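You operate a simulated robot arm through the tools that you are given. There is no shell and no other tool.

You are at the controls of a simulated robot arm. One attempt, no reset.

## Task
Turn both wing nuts on the green frame to snug and shut the seal guard.
Fine: snug is with the wings over the cream fields; heat screen at 20 C, mains locked off; try the outlet jog button first.

Only the result counts: the job must be done as asked and must still hold three seconds after the hand-in. Knocking over, shifting, dropping, spilling or breaking anything else fails it. Lids that push on must go on centred and level and be pressed home; caps that screw on are set level and turned clockwise until they are tight.

## Robot
A 7-joint arm with a two-finger parallel gripper, fixed in place. Base frame: the origin is at the foot of the arm, x ahead of it, y to its left, z up; the work surface is at about z = 0. Readings come in mm, degrees, newtons and seconds.
With the tool pointing down near the work surface it reaches from about 260 to 680 mm from the base axis. Its first joint turns from -166.0 to 166.0 degrees. Payload 2.5 kg.
Tool frame: the origin (TCP) lies between the finger pads and is the grasp point; the fingertips stand 30 mm ahead of it; z points along the fingers, y is the line along which they close. Largest opening 94 mm; finger width 28, thickness 10; the body of the gripper, 50 by 96 mm, starts 55 mm behind the TCP.
Orientation is that of the tool frame in the base frame, as [roll, pitch, yaw] about the fixed x, y, z axes, in that order (R = Rz(yaw) Ry(pitch) Rx(roll)). With the fingers straight down and closing along the base's y, the tool's x points along the base's -x, its y along +y and its z along -z.

## Interface
- The arm moves only by the tool send_rows. Its argument "commands" is a list of rows, each an object of numbers (a shift or turn left out is 0, a gripper value left out holds the last): "tx", "ty", "tz": the shift along the base's x, y, z in mm; "ax", "ay", "az": the turn, a rotation vector about the base's x, y, z in degrees; "gripper": the finger opening in mm, from 0 to 94. In form: [{"tx": .., "ty": .., "tz": .., "ax": .., "ay": .., "az": .., "gripper": ..}, ...]. A call has 1 to 20 rows; each row shifts and turns the commanded pose from where the row before left it. Rows are played at 5 a second. More than 50 mm and 8.6 degrees between two rows, or a gripper value outside its range, and nothing of the call is played. A pose out of reach is approached as far as the arm can. The call stops where the force on the tool passes 90 N (or 10 N more than at its start, if that is more) or the arm is blocked; 0.2 s more then pass. Each finger travels about 72 mm/s and halts on what it meets, pressing with about 28 N; the grip force reading is that of the motor and also rises with nothing between the fingers. The clock runs only during rows and for 0.2 s after the last one: add rows that do not move to give the fingers time. It gives the time, the measured TCP pose, the force on the tool (base axes), the opening and the grip force at its end, in the units of the frame above (readings bear some noise), with the torque about the TCP (base axes, N m) and any sound that the robot's microphone picked up.
- Cameras (640 x 400 px; columns grow to the right, rows downward): "scene" is fixed at [217.9, -510.7, 983]; the picture's right is [0.92, -0.39, 0.00], its down [-0.22, -0.53, -0.82] and it looks along [0.32, 0.76, -0.57] (base axes); focal length 317 px, centre (320, 200). "wrist" rides on the gripper at [76, 14, -102] in the tool frame; the picture's right is [-0.18, 0.98, 0.00], its down [-0.75, -0.14, -0.64] and it looks along [-0.63, -0.12, 0.77] (tool axes); focal length 243 px, centre (320, 200). There is no depth. A picture from a camera that has moved, and an enlarged one, comes with that camera's place and axes in the base frame and with its lens. The place of the scene camera against the robot may be out by one fixed shift of up to 18 mm in any direction.
- camera(camera): a new picture of that camera. No time passes.
- zoom(camera, box): a new picture of the part [left, top, right, bottom] of that camera's present view, enlarged. No time passes.
- hand_in(): hands the job in; it is judged then, once.

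Places have to be worked out from the pictures, the camera data and where the tool is seen. Open the gripper and draw the arm clear of the work before you hand the job in, unless the task says otherwise.

The tools are called by a JSON object that holds its "api" and its "payload". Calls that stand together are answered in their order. send_rows: Moves the arm, as the interface text tells. Its arguments: {"type":"object","properties":{"commands":{"type":"array"}},"required":["commands"]} The other tools are called the same way: camera (camera) takes a picture; zoom (camera, box) takes an enlarged picture of a part of a camera's view; hand_in () hands the job in.

At the start:

```text
clock: 0.0
position: [309.2, 92.8, 650.4]
orientation: [180.0, 0.1, 180.0]
force: [-0.3, 0.1, 0.2]
ft_torque: [0.02, 0.0, -0.02]
opening: 94.0
finger_force: 0.0
```

scene: 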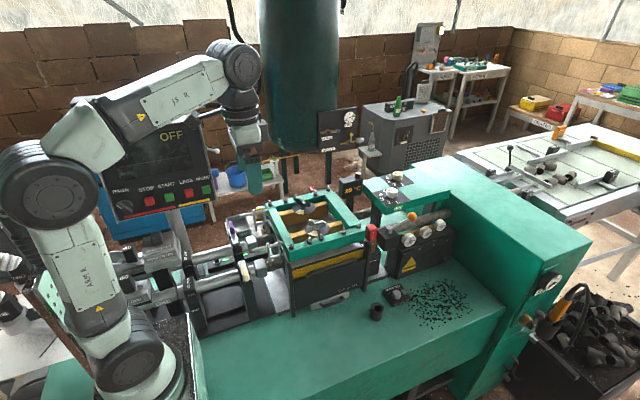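
wrist: 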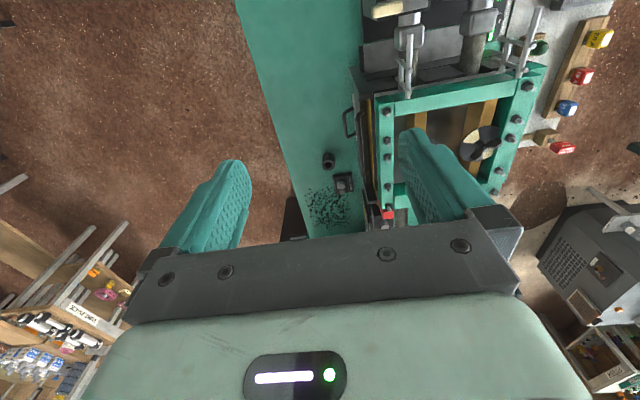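

The pictures show an injection-moulding-like machine with a green frame. I'll enlarge the key areas before doing anything.

{"api": "zoom", "payload": {"camera": "scene", "box": [240, 170, 400, 270]}}

{"api": "zoom", "payload": {"camera": "scene", "box": [340, 170, 500, 340]}}

{"api": "zoom", "payload": {"camera": "scene", "box": [90, 100, 230, 230]}}

{"api": "zoom", "payload": {"camera": "wrist", "box": [320, 60, 560, 240]}}

```text
4.00 times, centred on (320, 220) of scene
camera zoom: at [217.9, -510.7, 983.0], right [0.92, -0.39, 0.0], down [-0.22, -0.53, -0.82], along [0.32, 0.76, -0.57], focal length 1267 px, centre (320, 120)
```

zoom: 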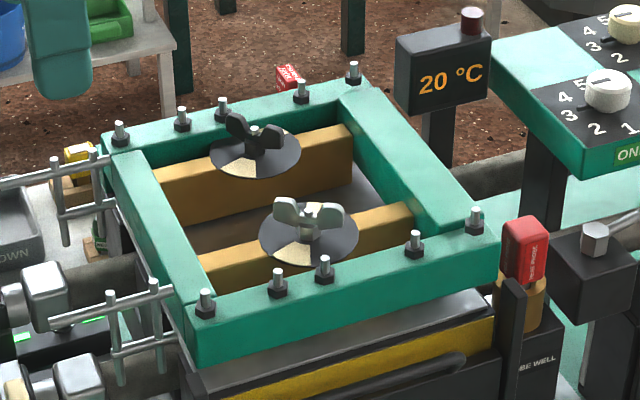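

```text
2.35 times, centred on (420, 255) of scene
camera zoom: at [217.9, -510.7, 983.0], right [0.92, -0.39, 0.0], down [-0.22, -0.53, -0.82], along [0.32, 0.76, -0.57], focal length 745 px, centre (85, 71)
```

zoom: 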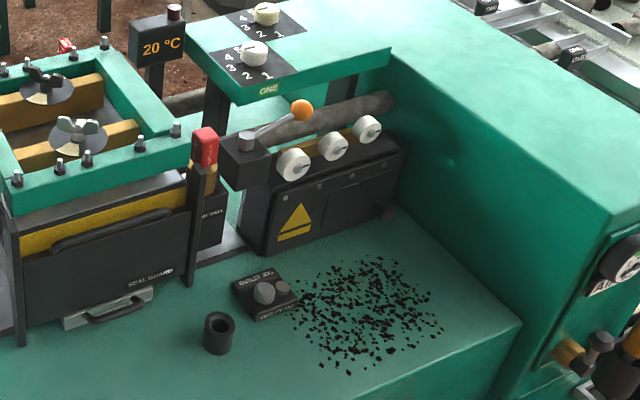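

```text
3.08 times, centred on (160, 165) of scene
camera zoom: at [217.9, -510.7, 983.0], right [0.92, -0.39, 0.0], down [-0.22, -0.53, -0.82], along [0.32, 0.76, -0.57], focal length 974 px, centre (812, 308)
```

zoom: 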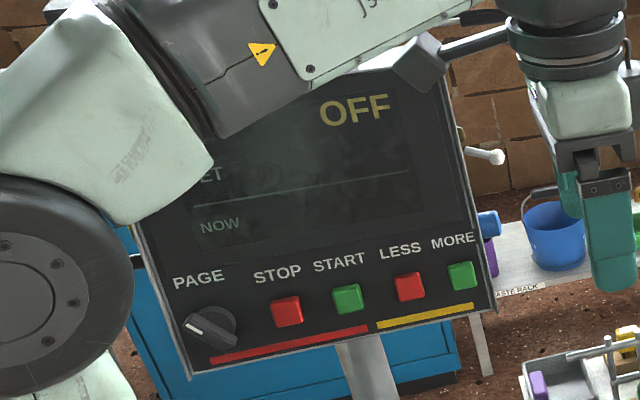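

```text
2.22 times, centred on (440, 150) of wrist
camera zoom: at [232.4, 106.2, 753.3], right [0.18, 0.98, 0.0], down [0.75, -0.14, 0.64], along [0.63, -0.12, -0.77], focal length 539 px, centre (53, 311)
```

zoom: 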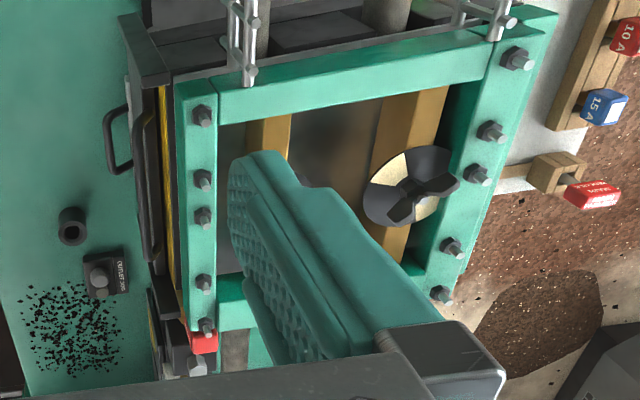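

The heat screen reads 20 °C and the panel says OFF. I'll zoom in harder on the guard, the red lock, the jog button and the wing nuts.

{"api": "zoom", "payload": {"camera": "scene", "box": [280, 230, 400, 320]}}

{"api": "zoom", "payload": {"camera": "scene", "box": [280, 185, 350, 245]}}

{"api": "zoom", "payload": {"camera": "scene", "box": [350, 215, 420, 255]}}

{"api": "zoom", "payload": {"camera": "scene", "box": [365, 275, 425, 325]}}

{"api": "zoom", "payload": {"camera": "scene", "box": [110, 220, 290, 340]}}

{"api": "zoom", "payload": {"camera": "scene", "box": [500, 250, 620, 370]}}

```text
4.44 times, centred on (340, 275) of scene
camera zoom: at [217.9, -510.7, 983.0], right [0.92, -0.39, 0.0], down [-0.22, -0.53, -0.82], along [0.32, 0.76, -0.57], focal length 1408 px, centre (231, -133)
```

zoom: 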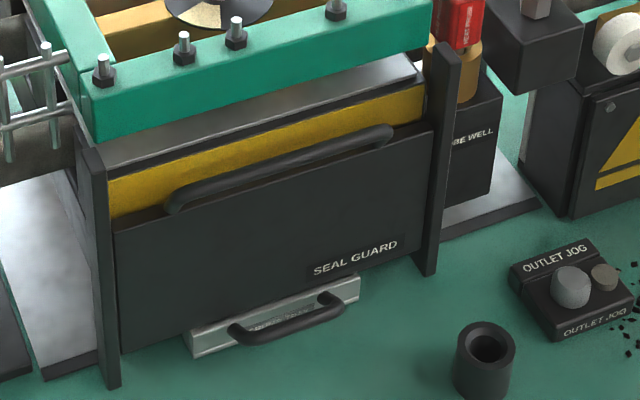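

```text
6.67 times, centred on (315, 215) of scene
camera zoom: at [217.9, -510.7, 983.0], right [0.92, -0.39, 0.0], down [-0.22, -0.53, -0.82], along [0.32, 0.76, -0.57], focal length 2111 px, centre (353, 100)
```

zoom: 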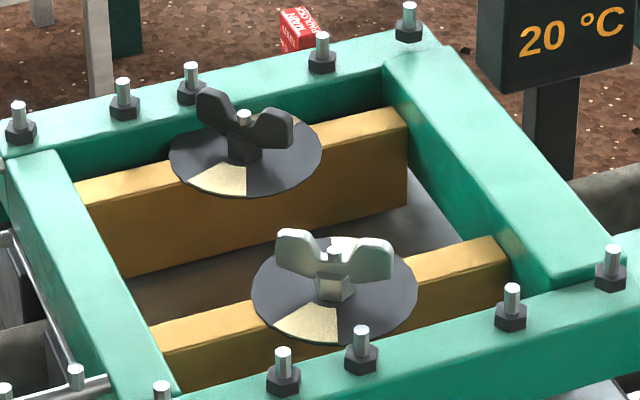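

```text
9.14 times, centred on (385, 235) of scene
camera zoom: at [217.9, -510.7, 983.0], right [0.92, -0.39, 0.0], down [-0.22, -0.53, -0.82], along [0.32, 0.76, -0.57], focal length 2895 px, centre (-274, -120)
```

zoom: 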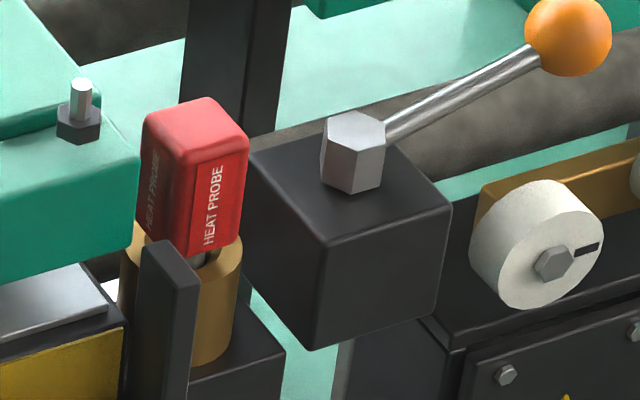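

```text
8.00 times, centred on (395, 300) of scene
camera zoom: at [217.9, -510.7, 983.0], right [0.92, -0.39, 0.0], down [-0.22, -0.53, -0.82], along [0.32, 0.76, -0.57], focal length 2534 px, centre (-280, -600)
```

zoom: 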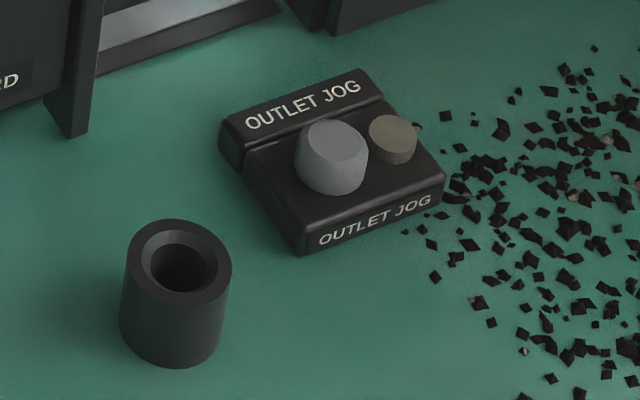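

```text
3.33 times, centred on (200, 280) of scene
camera zoom: at [217.9, -510.7, 983.0], right [0.92, -0.39, 0.0], down [-0.22, -0.53, -0.82], along [0.32, 0.76, -0.57], focal length 1056 px, centre (720, -67)
```

zoom: 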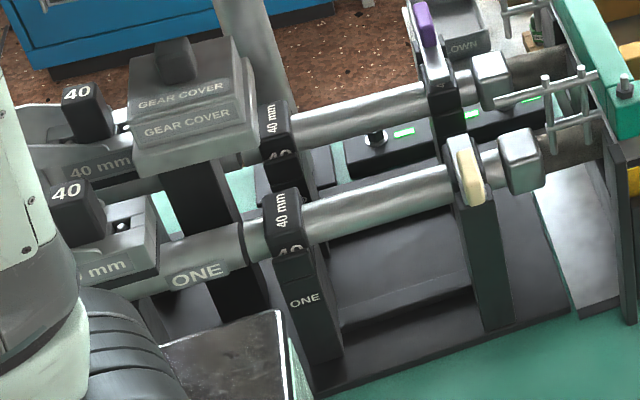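

```text
3.33 times, centred on (560, 310) of scene
camera zoom: at [217.9, -510.7, 983.0], right [0.92, -0.39, 0.0], down [-0.22, -0.53, -0.82], along [0.32, 0.76, -0.57], focal length 1056 px, centre (-480, -167)
```

zoom: 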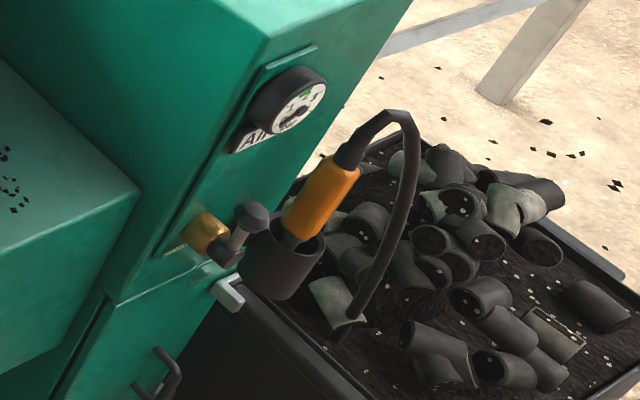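

I'll look at the rest of the scene for the mains lock and other relevant signs.

{"api": "zoom", "payload": {"camera": "scene", "box": [300, 90, 460, 190]}}

{"api": "zoom", "payload": {"camera": "scene", "box": [360, 20, 520, 130]}}

{"api": "zoom", "payload": {"camera": "scene", "box": [440, 120, 640, 240]}}

{"api": "zoom", "payload": {"camera": "scene", "box": [190, 150, 310, 250]}}

{"api": "zoom", "payload": {"camera": "scene", "box": [0, 240, 120, 400]}}

{"api": "zoom", "payload": {"camera": "wrist", "box": [340, 0, 640, 200]}}

{"api": "zoom", "payload": {"camera": "wrist", "box": [0, 200, 200, 400]}}

{"api": "zoom", "payload": {"camera": "wrist", "box": [520, 180, 640, 400]}}

```text
4.00 times, centred on (380, 140) of scene
camera zoom: at [217.9, -510.7, 983.0], right [0.92, -0.39, 0.0], down [-0.22, -0.53, -0.82], along [0.32, 0.76, -0.57], focal length 1267 px, centre (80, 440)
```

zoom: 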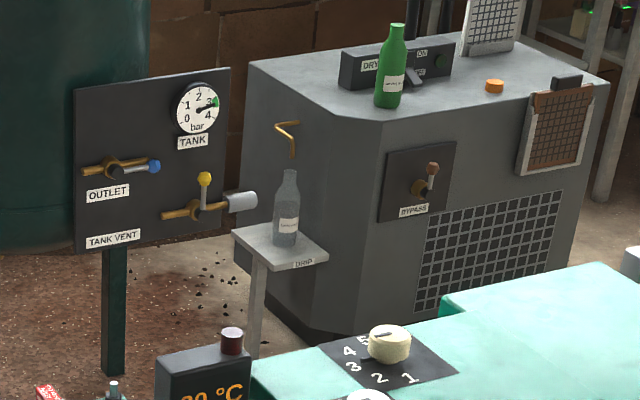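

```text
3.64 times, centred on (440, 75) of scene
camera zoom: at [217.9, -510.7, 983.0], right [0.92, -0.39, 0.0], down [-0.22, -0.53, -0.82], along [0.32, 0.76, -0.57], focal length 1152 px, centre (-116, 654)
```

zoom: 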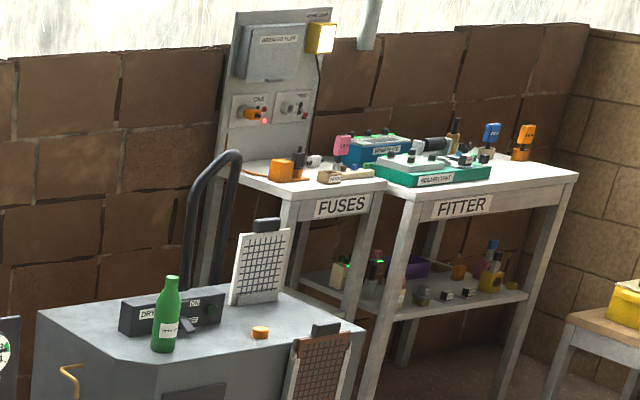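

```text
3.20 times, centred on (540, 180) of scene
camera zoom: at [217.9, -510.7, 983.0], right [0.92, -0.39, 0.0], down [-0.22, -0.53, -0.82], along [0.32, 0.76, -0.57], focal length 1013 px, centre (-384, 264)
```

zoom: 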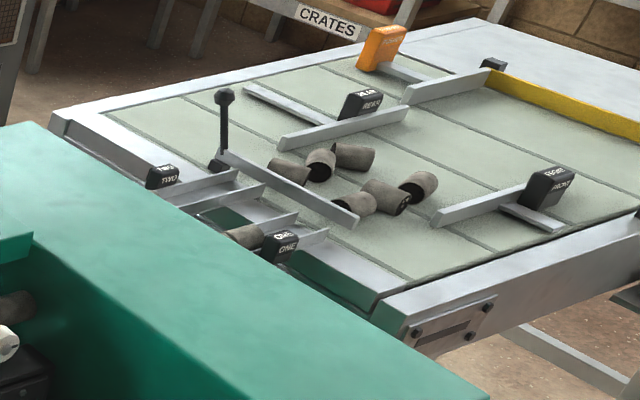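

```text
4.00 times, centred on (250, 200) of scene
camera zoom: at [217.9, -510.7, 983.0], right [0.92, -0.39, 0.0], down [-0.22, -0.53, -0.82], along [0.32, 0.76, -0.57], focal length 1267 px, centre (600, 200)
```

zoom: 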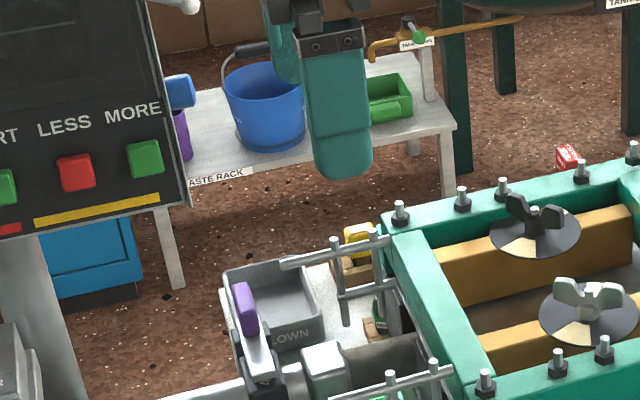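

```text
2.50 times, centred on (60, 320) of scene
camera zoom: at [217.9, -510.7, 983.0], right [0.92, -0.39, 0.0], down [-0.22, -0.53, -0.82], along [0.32, 0.76, -0.57], focal length 792 px, centre (970, -100)
```

zoom: 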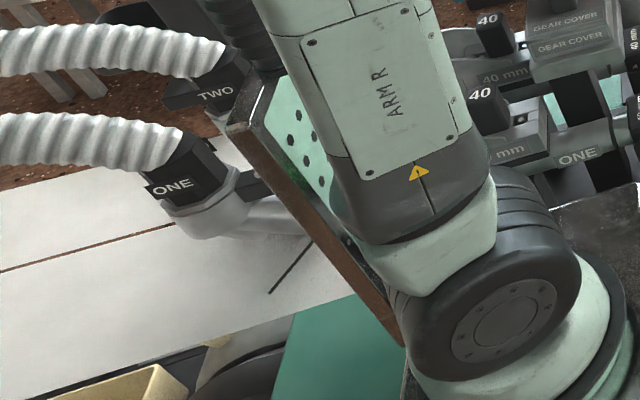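

```text
2.00 times, centred on (490, 100) of wrist
camera zoom: at [232.4, 106.2, 753.3], right [0.18, 0.98, 0.0], down [0.75, -0.14, 0.64], along [0.63, -0.12, -0.77], focal length 485 px, centre (-20, 400)
```

zoom: 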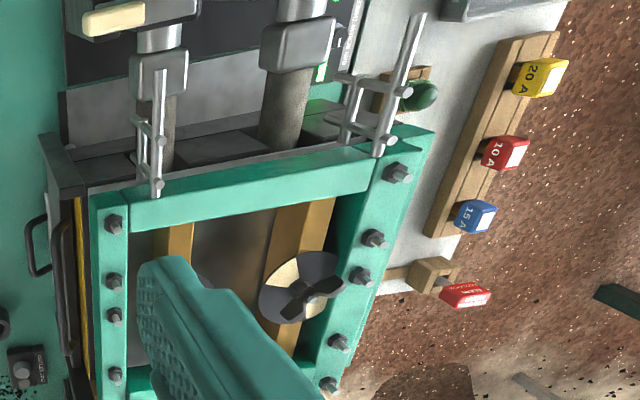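

```text
2.00 times, centred on (100, 300) of wrist
camera zoom: at [232.4, 106.2, 753.3], right [0.18, 0.98, 0.0], down [0.75, -0.14, 0.64], along [0.63, -0.12, -0.77], focal length 485 px, centre (760, 0)
```

zoom: 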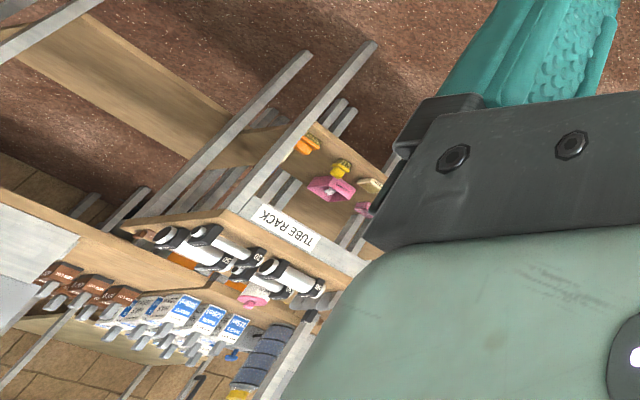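

```text
1.82 times, centred on (580, 290) of wrist
camera zoom: at [232.4, 106.2, 753.3], right [0.18, 0.98, 0.0], down [0.75, -0.14, 0.64], along [0.63, -0.12, -0.77], focal length 441 px, centre (-153, 36)
```

zoom: 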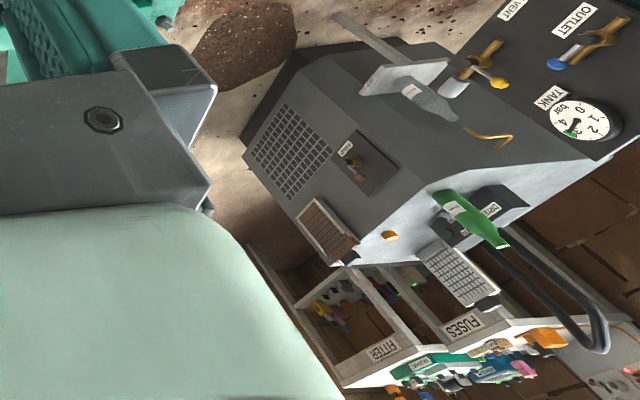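

The heat screen is at 20 °C and nothing seems to be live. I'll move the arm to a free viewpoint with the wrist camera looking along +y at the guard and frame, so I can triangulate the places.

{"api": "send_rows", "payload": {"commands": [{"tx": 10, "ty": -9, "tz": -5, "az": 8.2}, {"tx": 10, "ty": -9, "tz": -5, "az": 8.2}, {"tx": 10, "ty": -9, "tz": -5, "az": 8.2}, {"tx": 10, "ty": -9, "tz": -5, "az": 8.2}, {"tx": 10, "ty": -9, "tz": -5, "az": 8.2}, {"tx": 10, "ty": -9, "tz": -5, "az": 8.2}, {"tx": 10, "ty": -9, "tz": -5, "az": 8.2}, {"tx": 10, "ty": -9, "tz": -5, "az": 8.2}, {"tx": 10, "ty": -9, "tz": -5, "az": 8.2}, {"tx": 10, "ty": -9, "tz": -5, "az": 8.2}, {"tx": 10, "ty": -9, "tz": -5, "az": 8.0}, {}]}}

{"api": "camera", "payload": {"camera": "wrist"}}

{"api": "camera", "payload": {"camera": "scene"}}

```text
clock: 2.6
position: [418.6, -6.5, 592.8]
orientation: [179.9, 0.0, -89.9]
force: [0.3, -0.9, 0.4]
ft_torque: [-0.03, -0.02, -0.03]
opening: 93.9
finger_force: 0.1
```

```text
taken
camera wrist: at [404.4, -82.7, 698.0], right [-0.98, 0.18, 0.0], down [0.14, 0.75, 0.64], along [0.12, 0.63, -0.77], focal length 243 px, centre (320, 200)
```

wrist: 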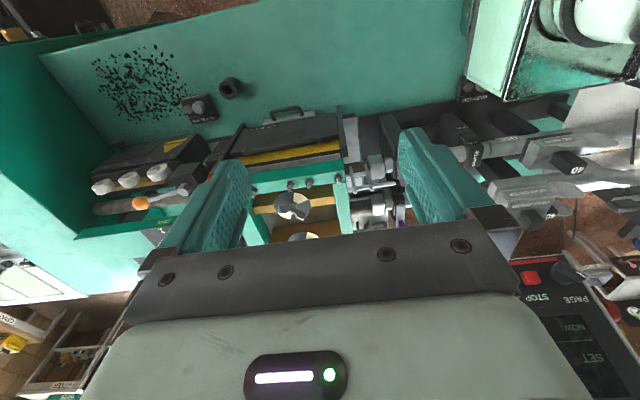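

```text
taken
```

scene: 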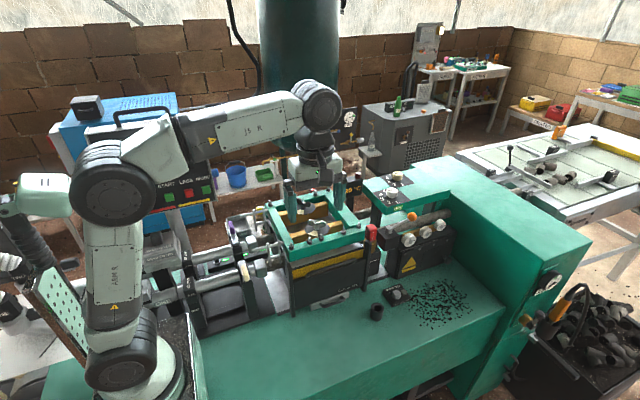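

The wrist view looks along +y upside down, with guard, jog box and the near wing nut in view. I'll enlarge them.

{"api": "zoom", "payload": {"camera": "wrist", "box": [200, 70, 400, 250]}}

{"api": "zoom", "payload": {"camera": "wrist", "box": [80, 60, 260, 240]}}

{"api": "zoom", "payload": {"camera": "scene", "box": [250, 170, 400, 320]}}

```text
2.22 times, centred on (300, 160) of wrist
camera zoom: at [404.4, -82.7, 698.0], right [-0.98, 0.18, 0.0], down [0.14, 0.75, 0.64], along [0.12, 0.63, -0.77], focal length 539 px, centre (364, 289)
```

zoom: 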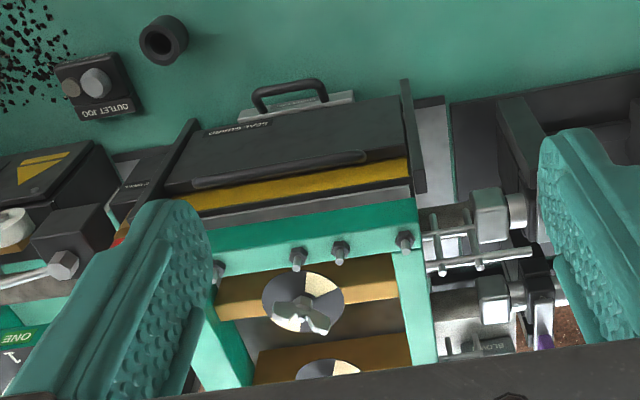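

```text
2.22 times, centred on (170, 150) of wrist
camera zoom: at [404.4, -82.7, 698.0], right [-0.98, 0.18, 0.0], down [0.14, 0.75, 0.64], along [0.12, 0.63, -0.77], focal length 539 px, centre (653, 311)
```

zoom: 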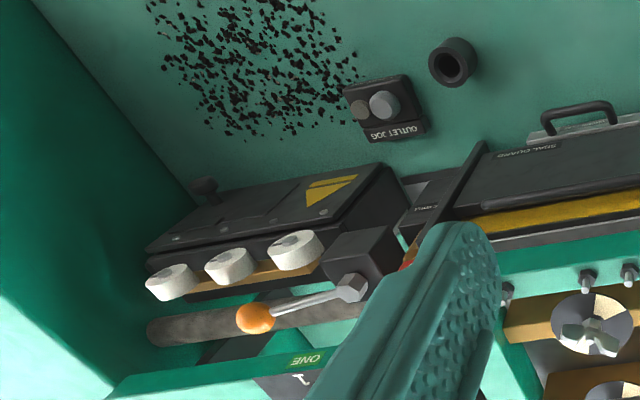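

```text
2.67 times, centred on (325, 245) of scene
camera zoom: at [217.9, -510.7, 983.0], right [0.92, -0.39, 0.0], down [-0.22, -0.53, -0.82], along [0.32, 0.76, -0.57], focal length 844 px, centre (307, 80)
```

zoom: 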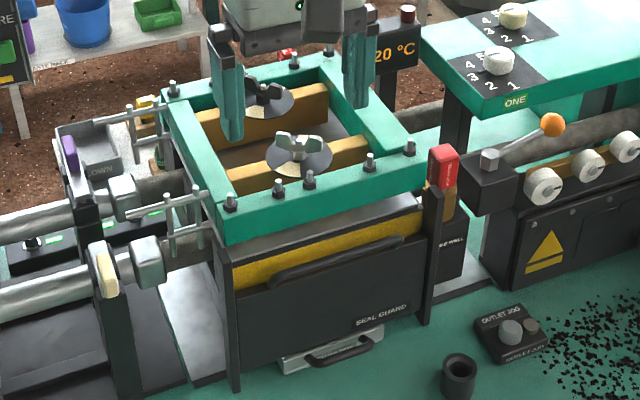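

Triangulating: the jog button is near [767, 83, 35], the near rail at y≈201 with bolts topping out at z≈295, and the wing nuts near [540, 280, 270] and [541, 407, 270]. Next I'll come lower and tilt the camera to see the guard from the front.

{"api": "send_rows", "payload": {"commands": [{"tx": 14, "ty": -12, "tz": -32, "ax": 4}, {"tx": 14, "ty": -12, "tz": -32, "ax": 4}, {"tx": 14, "ty": -12, "tz": -32, "ax": 4}, {"tx": 14, "ty": -12, "tz": -32, "ax": 4}, {"tx": 14, "ty": -12, "tz": -32, "ax": 4}, {"tx": 14, "ty": -12, "tz": -32, "ax": 4}, {}]}}

{"api": "camera", "payload": {"camera": "wrist"}}

{"api": "zoom", "payload": {"camera": "wrist", "box": [220, 60, 420, 240]}}

```text
clock: 4.2
position: [503.0, -80.6, 402.6]
orientation: [180.0, 24.0, -90.0]
force: [-1.0, 0.5, -0.5]
ft_torque: [-0.04, -0.01, -0.02]
opening: 93.9
finger_force: 0.2
```

```text
taken
camera wrist: at [488.1, -191.1, 466.5], right [-0.98, 0.17, 0.07], down [0.14, 0.43, 0.89], along [0.12, 0.89, -0.44], focal length 243 px, centre (320, 200)
```

wrist: 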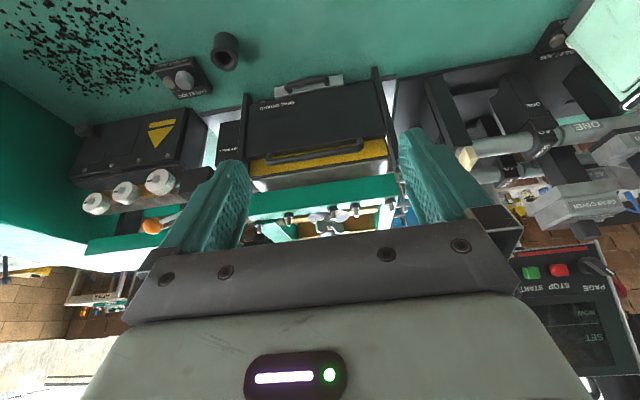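

```text
2.22 times, centred on (320, 150) of wrist
camera zoom: at [488.1, -191.1, 466.5], right [-0.98, 0.17, 0.07], down [0.14, 0.43, 0.89], along [0.12, 0.89, -0.44], focal length 539 px, centre (320, 311)
```

zoom: 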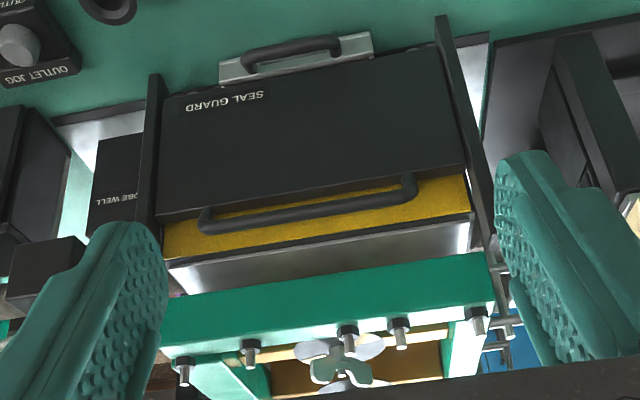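

The guard plate sits between two posts, with a yellow band and a grey sheet above it. I'll enlarge further to see the rails, the stops and the silver block below.

{"api": "zoom", "payload": {"camera": "wrist", "box": [240, 60, 320, 130]}}

{"api": "zoom", "payload": {"camera": "wrist", "box": [310, 60, 390, 130]}}

{"api": "zoom", "payload": {"camera": "wrist", "box": [240, 115, 320, 185]}}

{"api": "zoom", "payload": {"camera": "wrist", "box": [330, 115, 410, 185]}}

{"api": "zoom", "payload": {"camera": "wrist", "box": [140, 50, 220, 120]}}

```text
5.71 times, centred on (280, 95) of wrist
camera zoom: at [488.1, -191.1, 466.5], right [-0.98, 0.17, 0.07], down [0.14, 0.43, 0.89], along [0.12, 0.89, -0.44], focal length 1386 px, centre (549, 800)
```

zoom: 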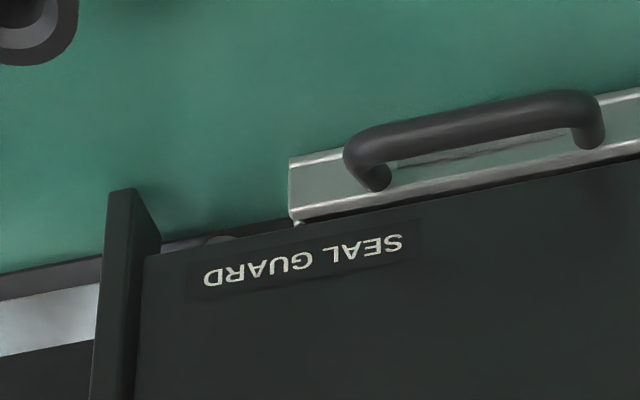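

```text
5.71 times, centred on (350, 95) of wrist
camera zoom: at [488.1, -191.1, 466.5], right [-0.98, 0.17, 0.07], down [0.14, 0.43, 0.89], along [0.12, 0.89, -0.44], focal length 1386 px, centre (149, 800)
```

zoom: 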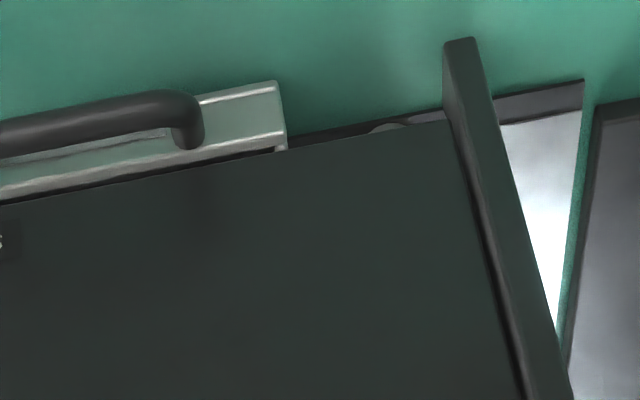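

```text
5.71 times, centred on (280, 150) of wrist
camera zoom: at [488.1, -191.1, 466.5], right [-0.98, 0.17, 0.07], down [0.14, 0.43, 0.89], along [0.12, 0.89, -0.44], focal length 1386 px, centre (549, 486)
```

zoom: 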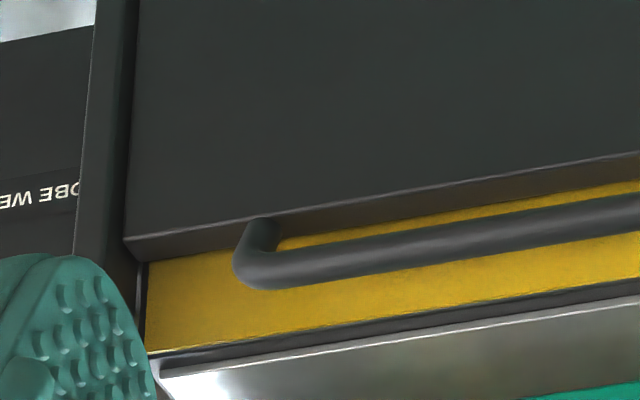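

```text
5.71 times, centred on (370, 150) of wrist
camera zoom: at [488.1, -191.1, 466.5], right [-0.98, 0.17, 0.07], down [0.14, 0.43, 0.89], along [0.12, 0.89, -0.44], focal length 1386 px, centre (34, 486)
```

zoom: 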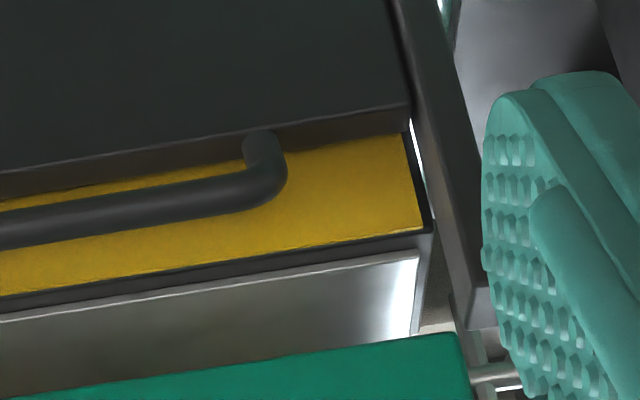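

```text
5.71 times, centred on (180, 85) of wrist
camera zoom: at [488.1, -191.1, 466.5], right [-0.98, 0.17, 0.07], down [0.14, 0.43, 0.89], along [0.12, 0.89, -0.44], focal length 1386 px, centre (1120, 857)
```

zoom: 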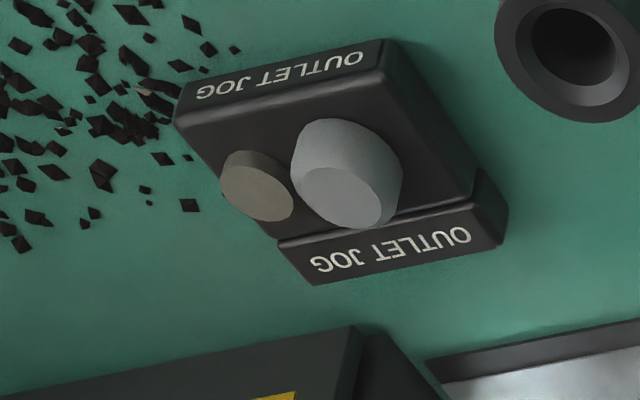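

I can see the handle is mounted on the plate's top edge. I'll read the text on the silver block and check the underside from the scene camera.

{"api": "zoom", "payload": {"camera": "scene", "box": [315, 280, 375, 320]}}

{"api": "zoom", "payload": {"camera": "scene", "box": [280, 255, 330, 325]}}

{"api": "zoom", "payload": {"camera": "scene", "box": [355, 225, 395, 295]}}

{"api": "zoom", "payload": {"camera": "wrist", "box": [265, 65, 355, 110]}}

```text
10.00 times, centred on (345, 300) of scene
camera zoom: at [217.9, -510.7, 983.0], right [0.92, -0.39, 0.0], down [-0.22, -0.53, -0.82], along [0.32, 0.76, -0.57], focal length 3167 px, centre (70, -800)
```

zoom: 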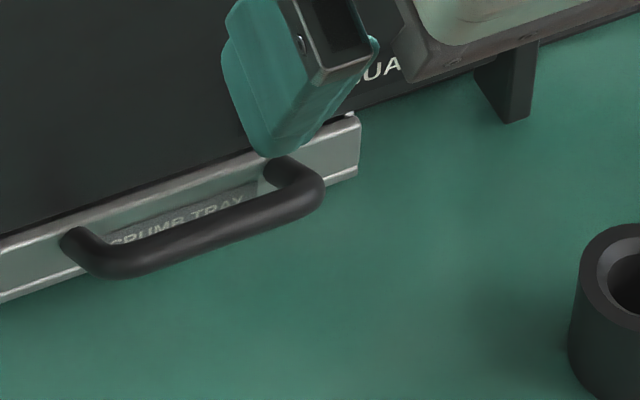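

```text
5.71 times, centred on (305, 290) of scene
camera zoom: at [217.9, -510.7, 983.0], right [0.92, -0.39, 0.0], down [-0.22, -0.53, -0.82], along [0.32, 0.76, -0.57], focal length 1810 px, centre (406, -314)
```

zoom: 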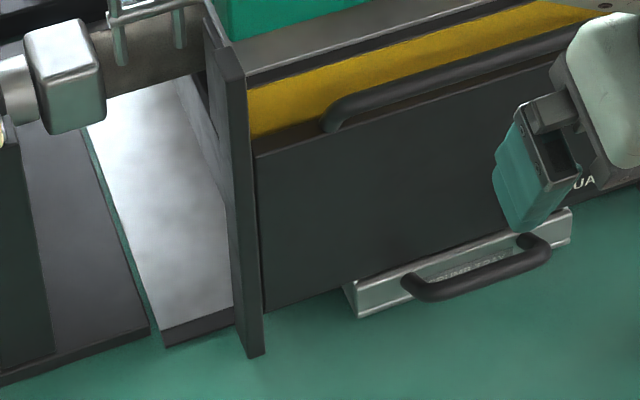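

```text
5.71 times, centred on (375, 260) of scene
camera zoom: at [217.9, -510.7, 983.0], right [0.92, -0.39, 0.0], down [-0.22, -0.53, -0.82], along [0.32, 0.76, -0.57], focal length 1810 px, centre (6, -143)
```

zoom: 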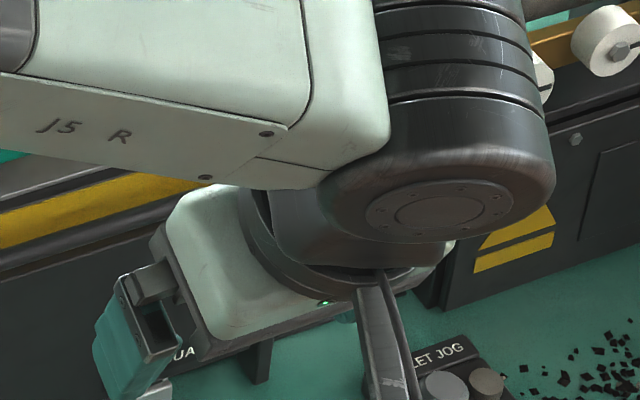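

```text
7.11 times, centred on (310, 88) of wrist
camera zoom: at [488.1, -191.1, 466.5], right [-0.98, 0.17, 0.07], down [0.14, 0.43, 0.89], along [0.12, 0.89, -0.44], focal length 1725 px, centre (391, 1000)
```

zoom: 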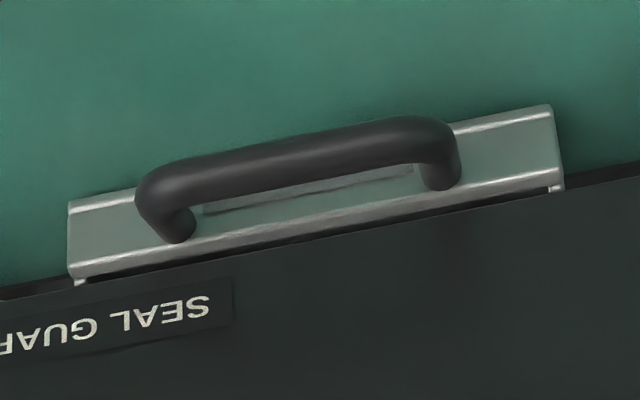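

The silver block is a crumb tray and isn't part of the job. The guard plate spans roughly z 34–173 at y≈166, the posts reach z≈258, and a yellow band shows above the plate. I'll go lower with a near-horizontal view to see how it is guided.

{"api": "send_rows", "payload": {"commands": [{"ty": -14, "tz": -40, "ax": 4}, {"ty": -14, "tz": -40, "ax": 4}, {"ty": -14, "tz": -40, "ax": 4}, {"ty": -14, "tz": -40, "ax": 4}, {"ty": -14, "tz": -40, "ax": 4}, {}]}}

{"api": "camera", "payload": {"camera": "wrist"}}

{"api": "zoom", "payload": {"camera": "wrist", "box": [220, 80, 420, 230]}}

```text
clock: 5.6
position: [503.0, -150.4, 201.9]
orientation: [-180.0, 44.1, -90.0]
force: [0.2, 1.2, 0.0]
ft_torque: [0.01, 0.02, 0.02]
opening: 94.2
finger_force: 0.1
```

```text
taken
camera wrist: at [487.8, -276.4, 223.6], right [-0.98, 0.13, 0.13], down [0.14, 0.1, 0.99], along [0.12, 0.99, -0.11], focal length 243 px, centre (320, 200)
```

wrist: 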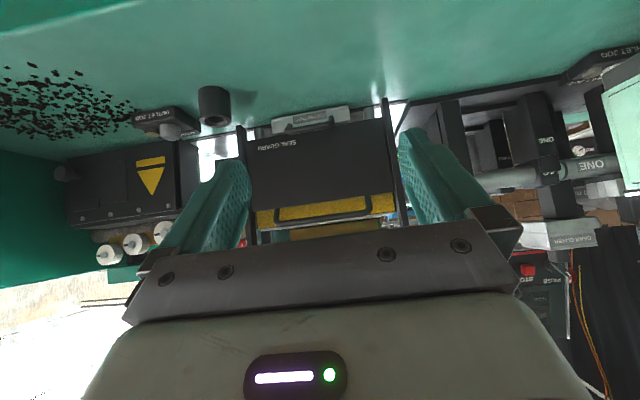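

```text
2.67 times, centred on (320, 155) of wrist
camera zoom: at [487.8, -276.4, 223.6], right [-0.98, 0.13, 0.13], down [0.14, 0.1, 0.99], along [0.12, 0.99, -0.11], focal length 647 px, centre (320, 320)
```

zoom: 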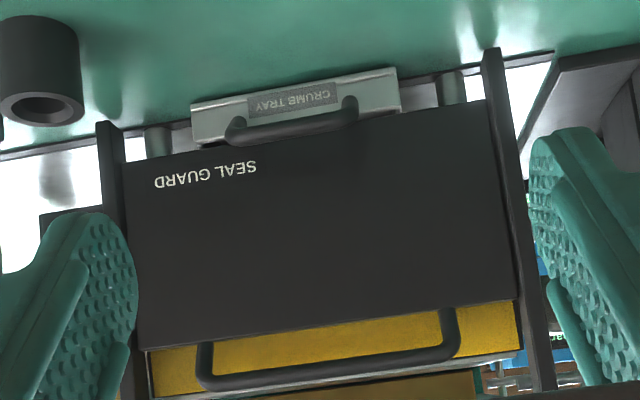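

The guard bottom sits just above the crumb tray top (z≈34), so it is at the low end of its posts; shutting it looks like raising it over the yellow band. Before the jog test I'll check the mains isolator on the wall board.

{"api": "zoom", "payload": {"camera": "scene", "box": [408, 15, 458, 75]}}

{"api": "zoom", "payload": {"camera": "scene", "box": [340, 170, 400, 220]}}

{"api": "zoom", "payload": {"camera": "scene", "box": [60, 90, 220, 230]}}

{"api": "zoom", "payload": {"camera": "wrist", "box": [480, 180, 640, 330]}}

{"api": "zoom", "payload": {"camera": "scene", "box": [270, 100, 370, 190]}}

```text
6.67 times, centred on (433, 45) of scene
camera zoom: at [217.9, -510.7, 983.0], right [0.92, -0.39, 0.0], down [-0.22, -0.53, -0.82], along [0.32, 0.76, -0.57], focal length 2111 px, centre (-433, 1233)
```

zoom: 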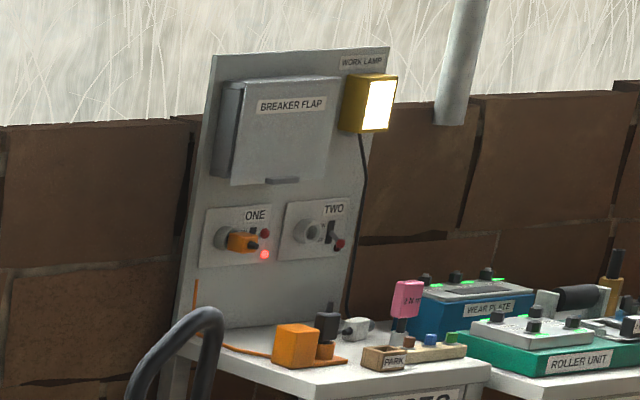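

```text
8.00 times, centred on (370, 195) of scene
camera zoom: at [217.9, -510.7, 983.0], right [0.92, -0.39, 0.0], down [-0.22, -0.53, -0.82], along [0.32, 0.76, -0.57], focal length 2534 px, centre (-80, 240)
```

zoom: 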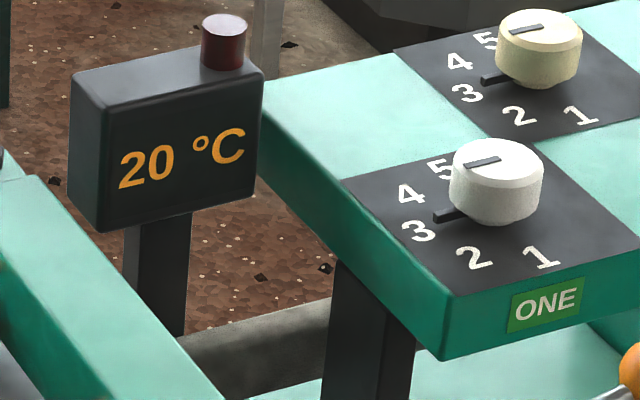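

```text
2.86 times, centred on (140, 160) of scene
camera zoom: at [217.9, -510.7, 983.0], right [0.92, -0.39, 0.0], down [-0.22, -0.53, -0.82], along [0.32, 0.76, -0.57], focal length 905 px, centre (834, 314)
```

zoom: 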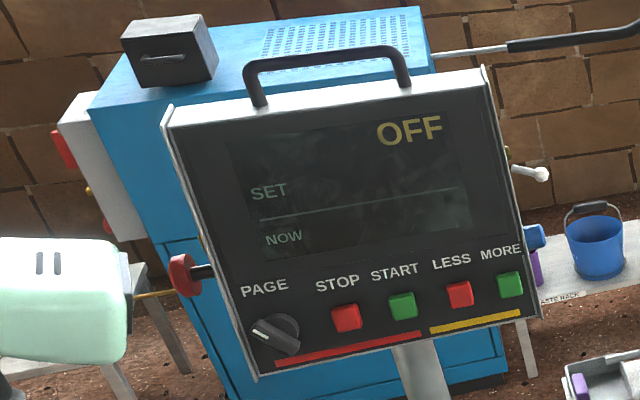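

```text
2.67 times, centred on (560, 255) of wrist
camera zoom: at [487.8, -276.4, 223.6], right [-0.98, 0.13, 0.13], down [0.14, 0.1, 0.99], along [0.12, 0.99, -0.11], focal length 647 px, centre (-320, 53)
```

zoom: 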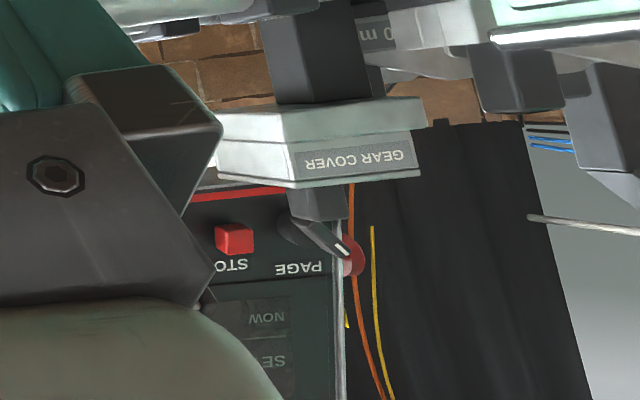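

```text
4.44 times, centred on (320, 145) of scene
camera zoom: at [217.9, -510.7, 983.0], right [0.92, -0.39, 0.0], down [-0.22, -0.53, -0.82], along [0.32, 0.76, -0.57], focal length 1408 px, centre (320, 444)
```

zoom: 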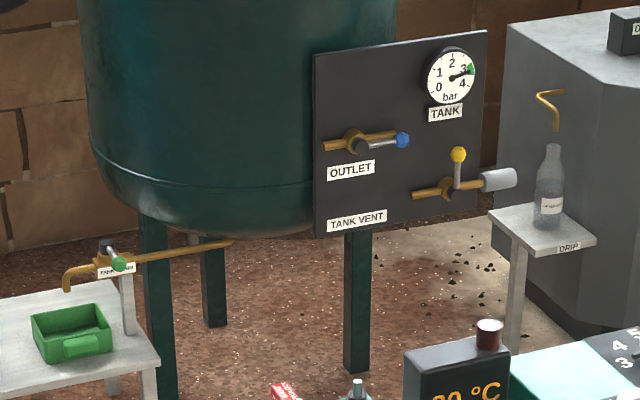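

The heat screen stays at 20 °C and the machine panel shows OFF, so I go on to the jog test. I'll swing the tool round to point outward along +x (tilted 44°) with fingers closed, stopping short of the jog box for a closer look.

{"api": "send_rows", "payload": {"commands": [{"tx": 9, "ty": 18, "tz": 4, "az": -7, "gripper": 0}, {"tx": 9, "ty": 18, "tz": 4, "az": -7}, {"tx": 9, "ty": 18, "tz": 4, "az": -7}, {"tx": 9, "ty": 18, "tz": 4, "az": -7}, {"tx": 9, "ty": 18, "tz": 4, "az": -7}, {"tx": 9, "ty": 18, "tz": 4, "az": -7}, {"tx": 9, "ty": 18, "tz": 4, "az": -7}, {"tx": 9, "ty": 18, "tz": 4, "az": -7}, {"tx": 9, "ty": 18, "tz": 4, "az": -7}, {"tx": 9, "ty": 18, "tz": 4, "az": -7}, {"tx": 9, "ty": 18, "tz": 4, "az": -7}, {"tx": 9, "ty": 18, "tz": 4, "az": -7}, {}]}}

{"api": "camera", "payload": {"camera": "wrist"}}

{"api": "camera", "payload": {"camera": "scene"}}

```text
clock: 8.4
position: [612.5, 66.2, 252.3]
orientation: [180.0, 43.9, -174.1]
force: [0.0, -0.2, -0.5]
ft_torque: [-0.01, 0.0, -0.01]
opening: 0.2
finger_force: 27.7
```

```text
taken
camera wrist: at [484.1, 68.4, 273.2], right [0.03, 0.99, 0.13], down [0.11, -0.13, 0.99], along [0.99, -0.02, -0.11], focal length 243 px, centre (320, 200)
```

wrist: 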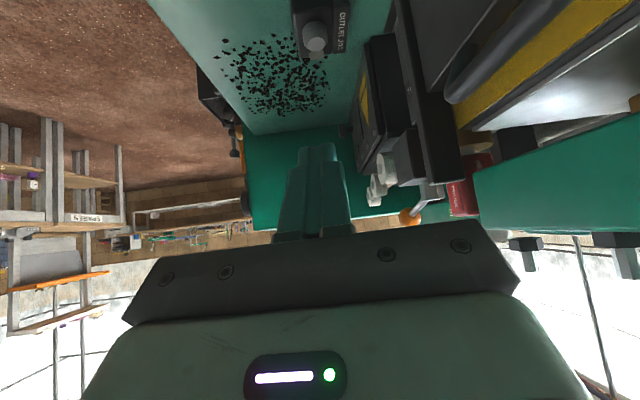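

```text
taken
```

scene: 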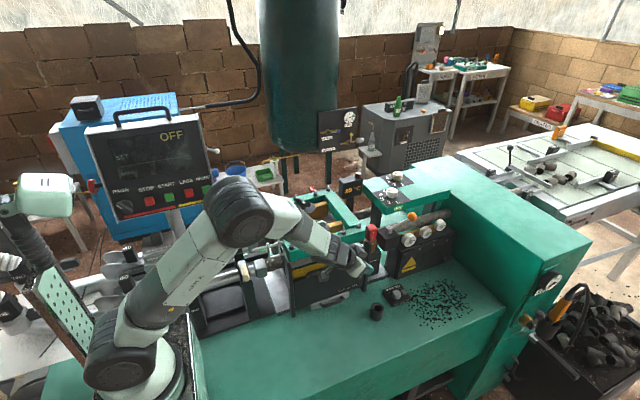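

The arm is clear and pointing outward. I'll enlarge the jog box in the wrist view to pin down the button.

{"api": "zoom", "payload": {"camera": "wrist", "box": [270, 0, 370, 70]}}

{"api": "zoom", "payload": {"camera": "scene", "box": [340, 220, 440, 330]}}

{"api": "zoom", "payload": {"camera": "wrist", "box": [340, 0, 640, 250]}}

```text
5.71 times, centred on (320, 35) of wrist
camera zoom: at [484.1, 68.4, 273.2], right [0.03, 0.99, 0.13], down [0.11, -0.13, 0.99], along [0.99, -0.02, -0.11], focal length 1386 px, centre (320, 1143)
```

zoom: 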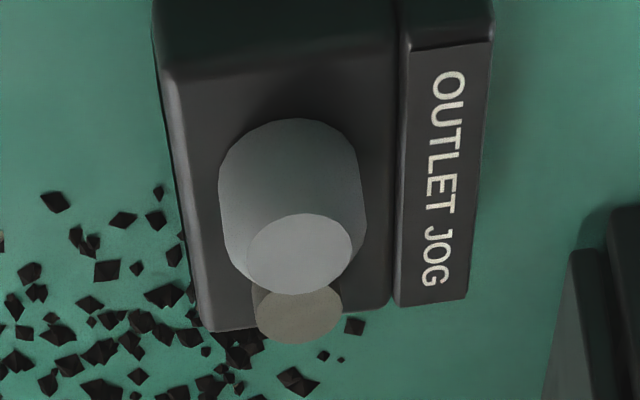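

```text
3.64 times, centred on (390, 275) of scene
camera zoom: at [217.9, -510.7, 983.0], right [0.92, -0.39, 0.0], down [-0.22, -0.53, -0.82], along [0.32, 0.76, -0.57], focal length 1152 px, centre (66, -73)
```

zoom: 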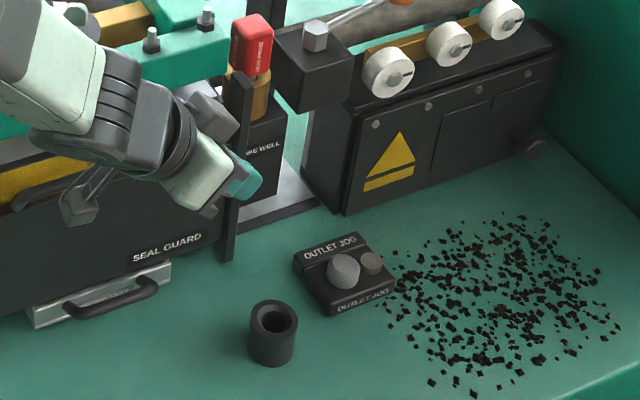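

```text
1.60 times, centred on (490, 125) of wrist
camera zoom: at [484.1, 68.4, 273.2], right [0.03, 0.99, 0.13], down [0.11, -0.13, 0.99], along [0.99, -0.02, -0.11], focal length 388 px, centre (48, 320)
```

zoom: 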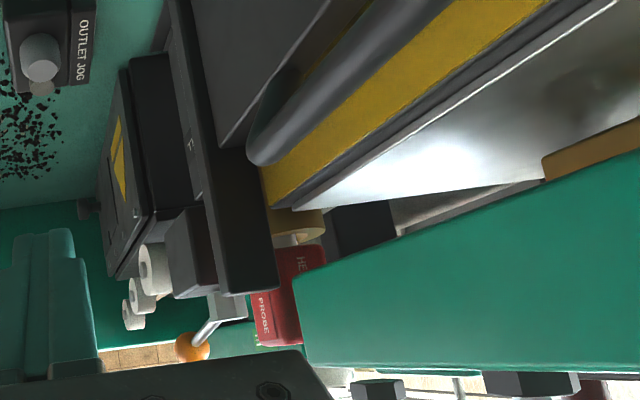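

From three views the button's top face is at about [769.5, 85.5, 41], ~24 mm across. I'll approach to about 38 mm above it (TCP z 110) and check.

{"api": "send_rows", "payload": {"commands": [{"tx": 29, "ty": 3.6, "tz": -20}, {"tx": 29, "ty": 3.6, "tz": -28}, {"tx": 29, "ty": 3.6, "tz": -32}, {"tx": 29, "ty": 3.6, "tz": -32}, {"tx": 29, "ty": 3.6, "tz": -30}, {}]}}

{"api": "camera", "payload": {"camera": "wrist"}}

{"api": "zoom", "payload": {"camera": "scene", "box": [340, 220, 440, 330]}}

```text
clock: 9.8
position: [755.5, 85.6, 108.1]
orientation: [-179.9, 43.9, -174.0]
force: [0.7, -0.5, -0.3]
ft_torque: [0.02, 0.01, 0.0]
opening: 0.0
finger_force: 28.4
```

```text
taken
camera wrist: at [628.1, 85.9, 130.0], right [0.03, 0.99, 0.13], down [0.11, -0.13, 0.99], along [0.99, -0.01, -0.11], focal length 243 px, centre (320, 200)
```

wrist: 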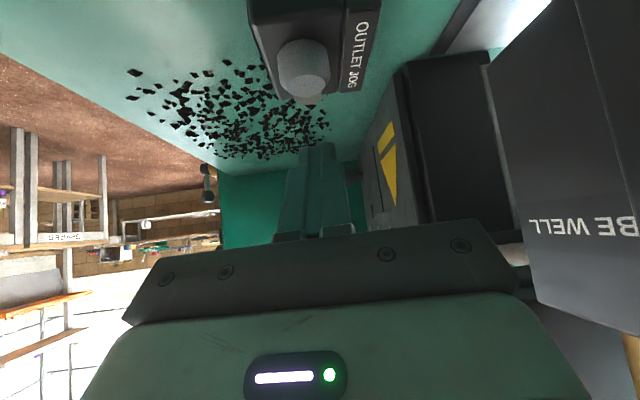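

```text
3.64 times, centred on (390, 275) of scene
camera zoom: at [217.9, -510.7, 983.0], right [0.92, -0.39, 0.0], down [-0.22, -0.53, -0.82], along [0.32, 0.76, -0.57], focal length 1152 px, centre (66, -73)
```

zoom: 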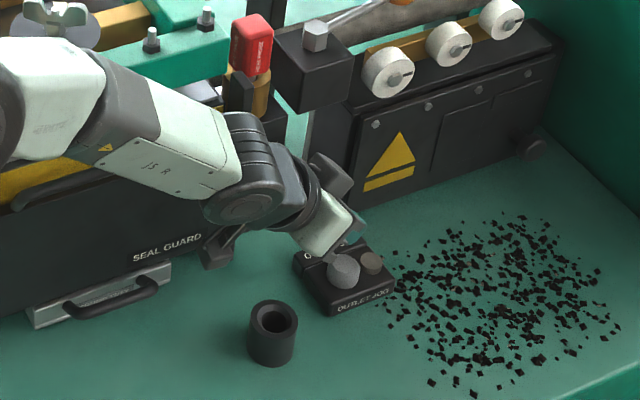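

The tip is aligned over the button (descending would bring the button to column ~315 beside the tip at 318). I'll lower to just above contact, then in small steps.

{"api": "send_rows", "payload": {"commands": [{"tz": -9}, {"tz": -9}, {"tz": -8}, {"tz": -2}, {"tz": -2}, {"tz": -2}, {}]}}

{"api": "zoom", "payload": {"camera": "wrist", "box": [260, 60, 400, 180]}}

```text
clock: 11.4
position: [756.3, 85.7, 76.7]
orientation: [180.0, 43.9, -174.0]
force: [0.7, 0.4, -0.1]
ft_torque: [0.04, -0.01, 0.0]
opening: 0.0
finger_force: 27.9
```

```text
3.33 times, centred on (330, 120) of wrist
camera zoom: at [628.6, 86.0, 98.4], right [0.03, 0.99, 0.13], down [0.11, -0.13, 0.99], along [0.99, -0.01, -0.11], focal length 809 px, centre (287, 467)
```

zoom: 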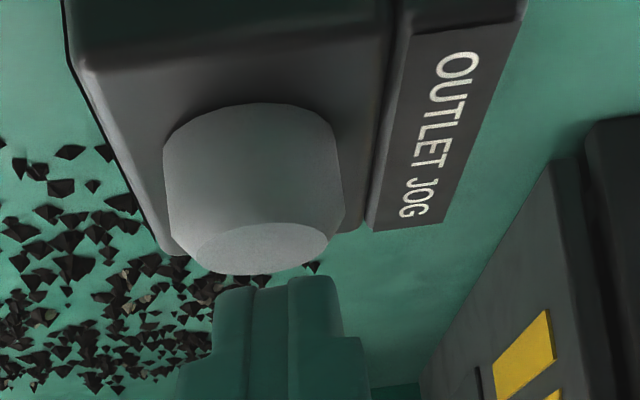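

The button's top face is right under the tip (z≈42, y≈84). I'll correct y by −2 mm and press on in small steps while watching the force.

{"api": "send_rows", "payload": {"commands": [{"ty": -2, "tz": -1.5}, {"tz": -1.5}, {"tz": -1.5}, {"tz": -1.5}]}}

{"api": "zoom", "payload": {"camera": "wrist", "box": [260, 60, 400, 180]}}

```text
clock: 12.4
position: [756.3, 83.8, 70.4]
orientation: [179.9, 44.0, -174.1]
force: [-0.4, 0.0, 0.7]
ft_torque: [0.0, 0.0, 0.02]
opening: 0.2
finger_force: 27.8
```

```text
3.33 times, centred on (330, 120) of wrist
camera zoom: at [628.9, 83.8, 93.2], right [0.03, 0.99, 0.13], down [0.11, -0.13, 0.99], along [0.99, -0.01, -0.11], focal length 809 px, centre (287, 467)
```

zoom: 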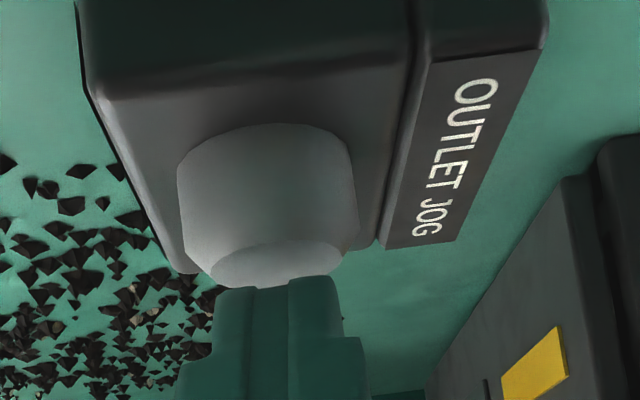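

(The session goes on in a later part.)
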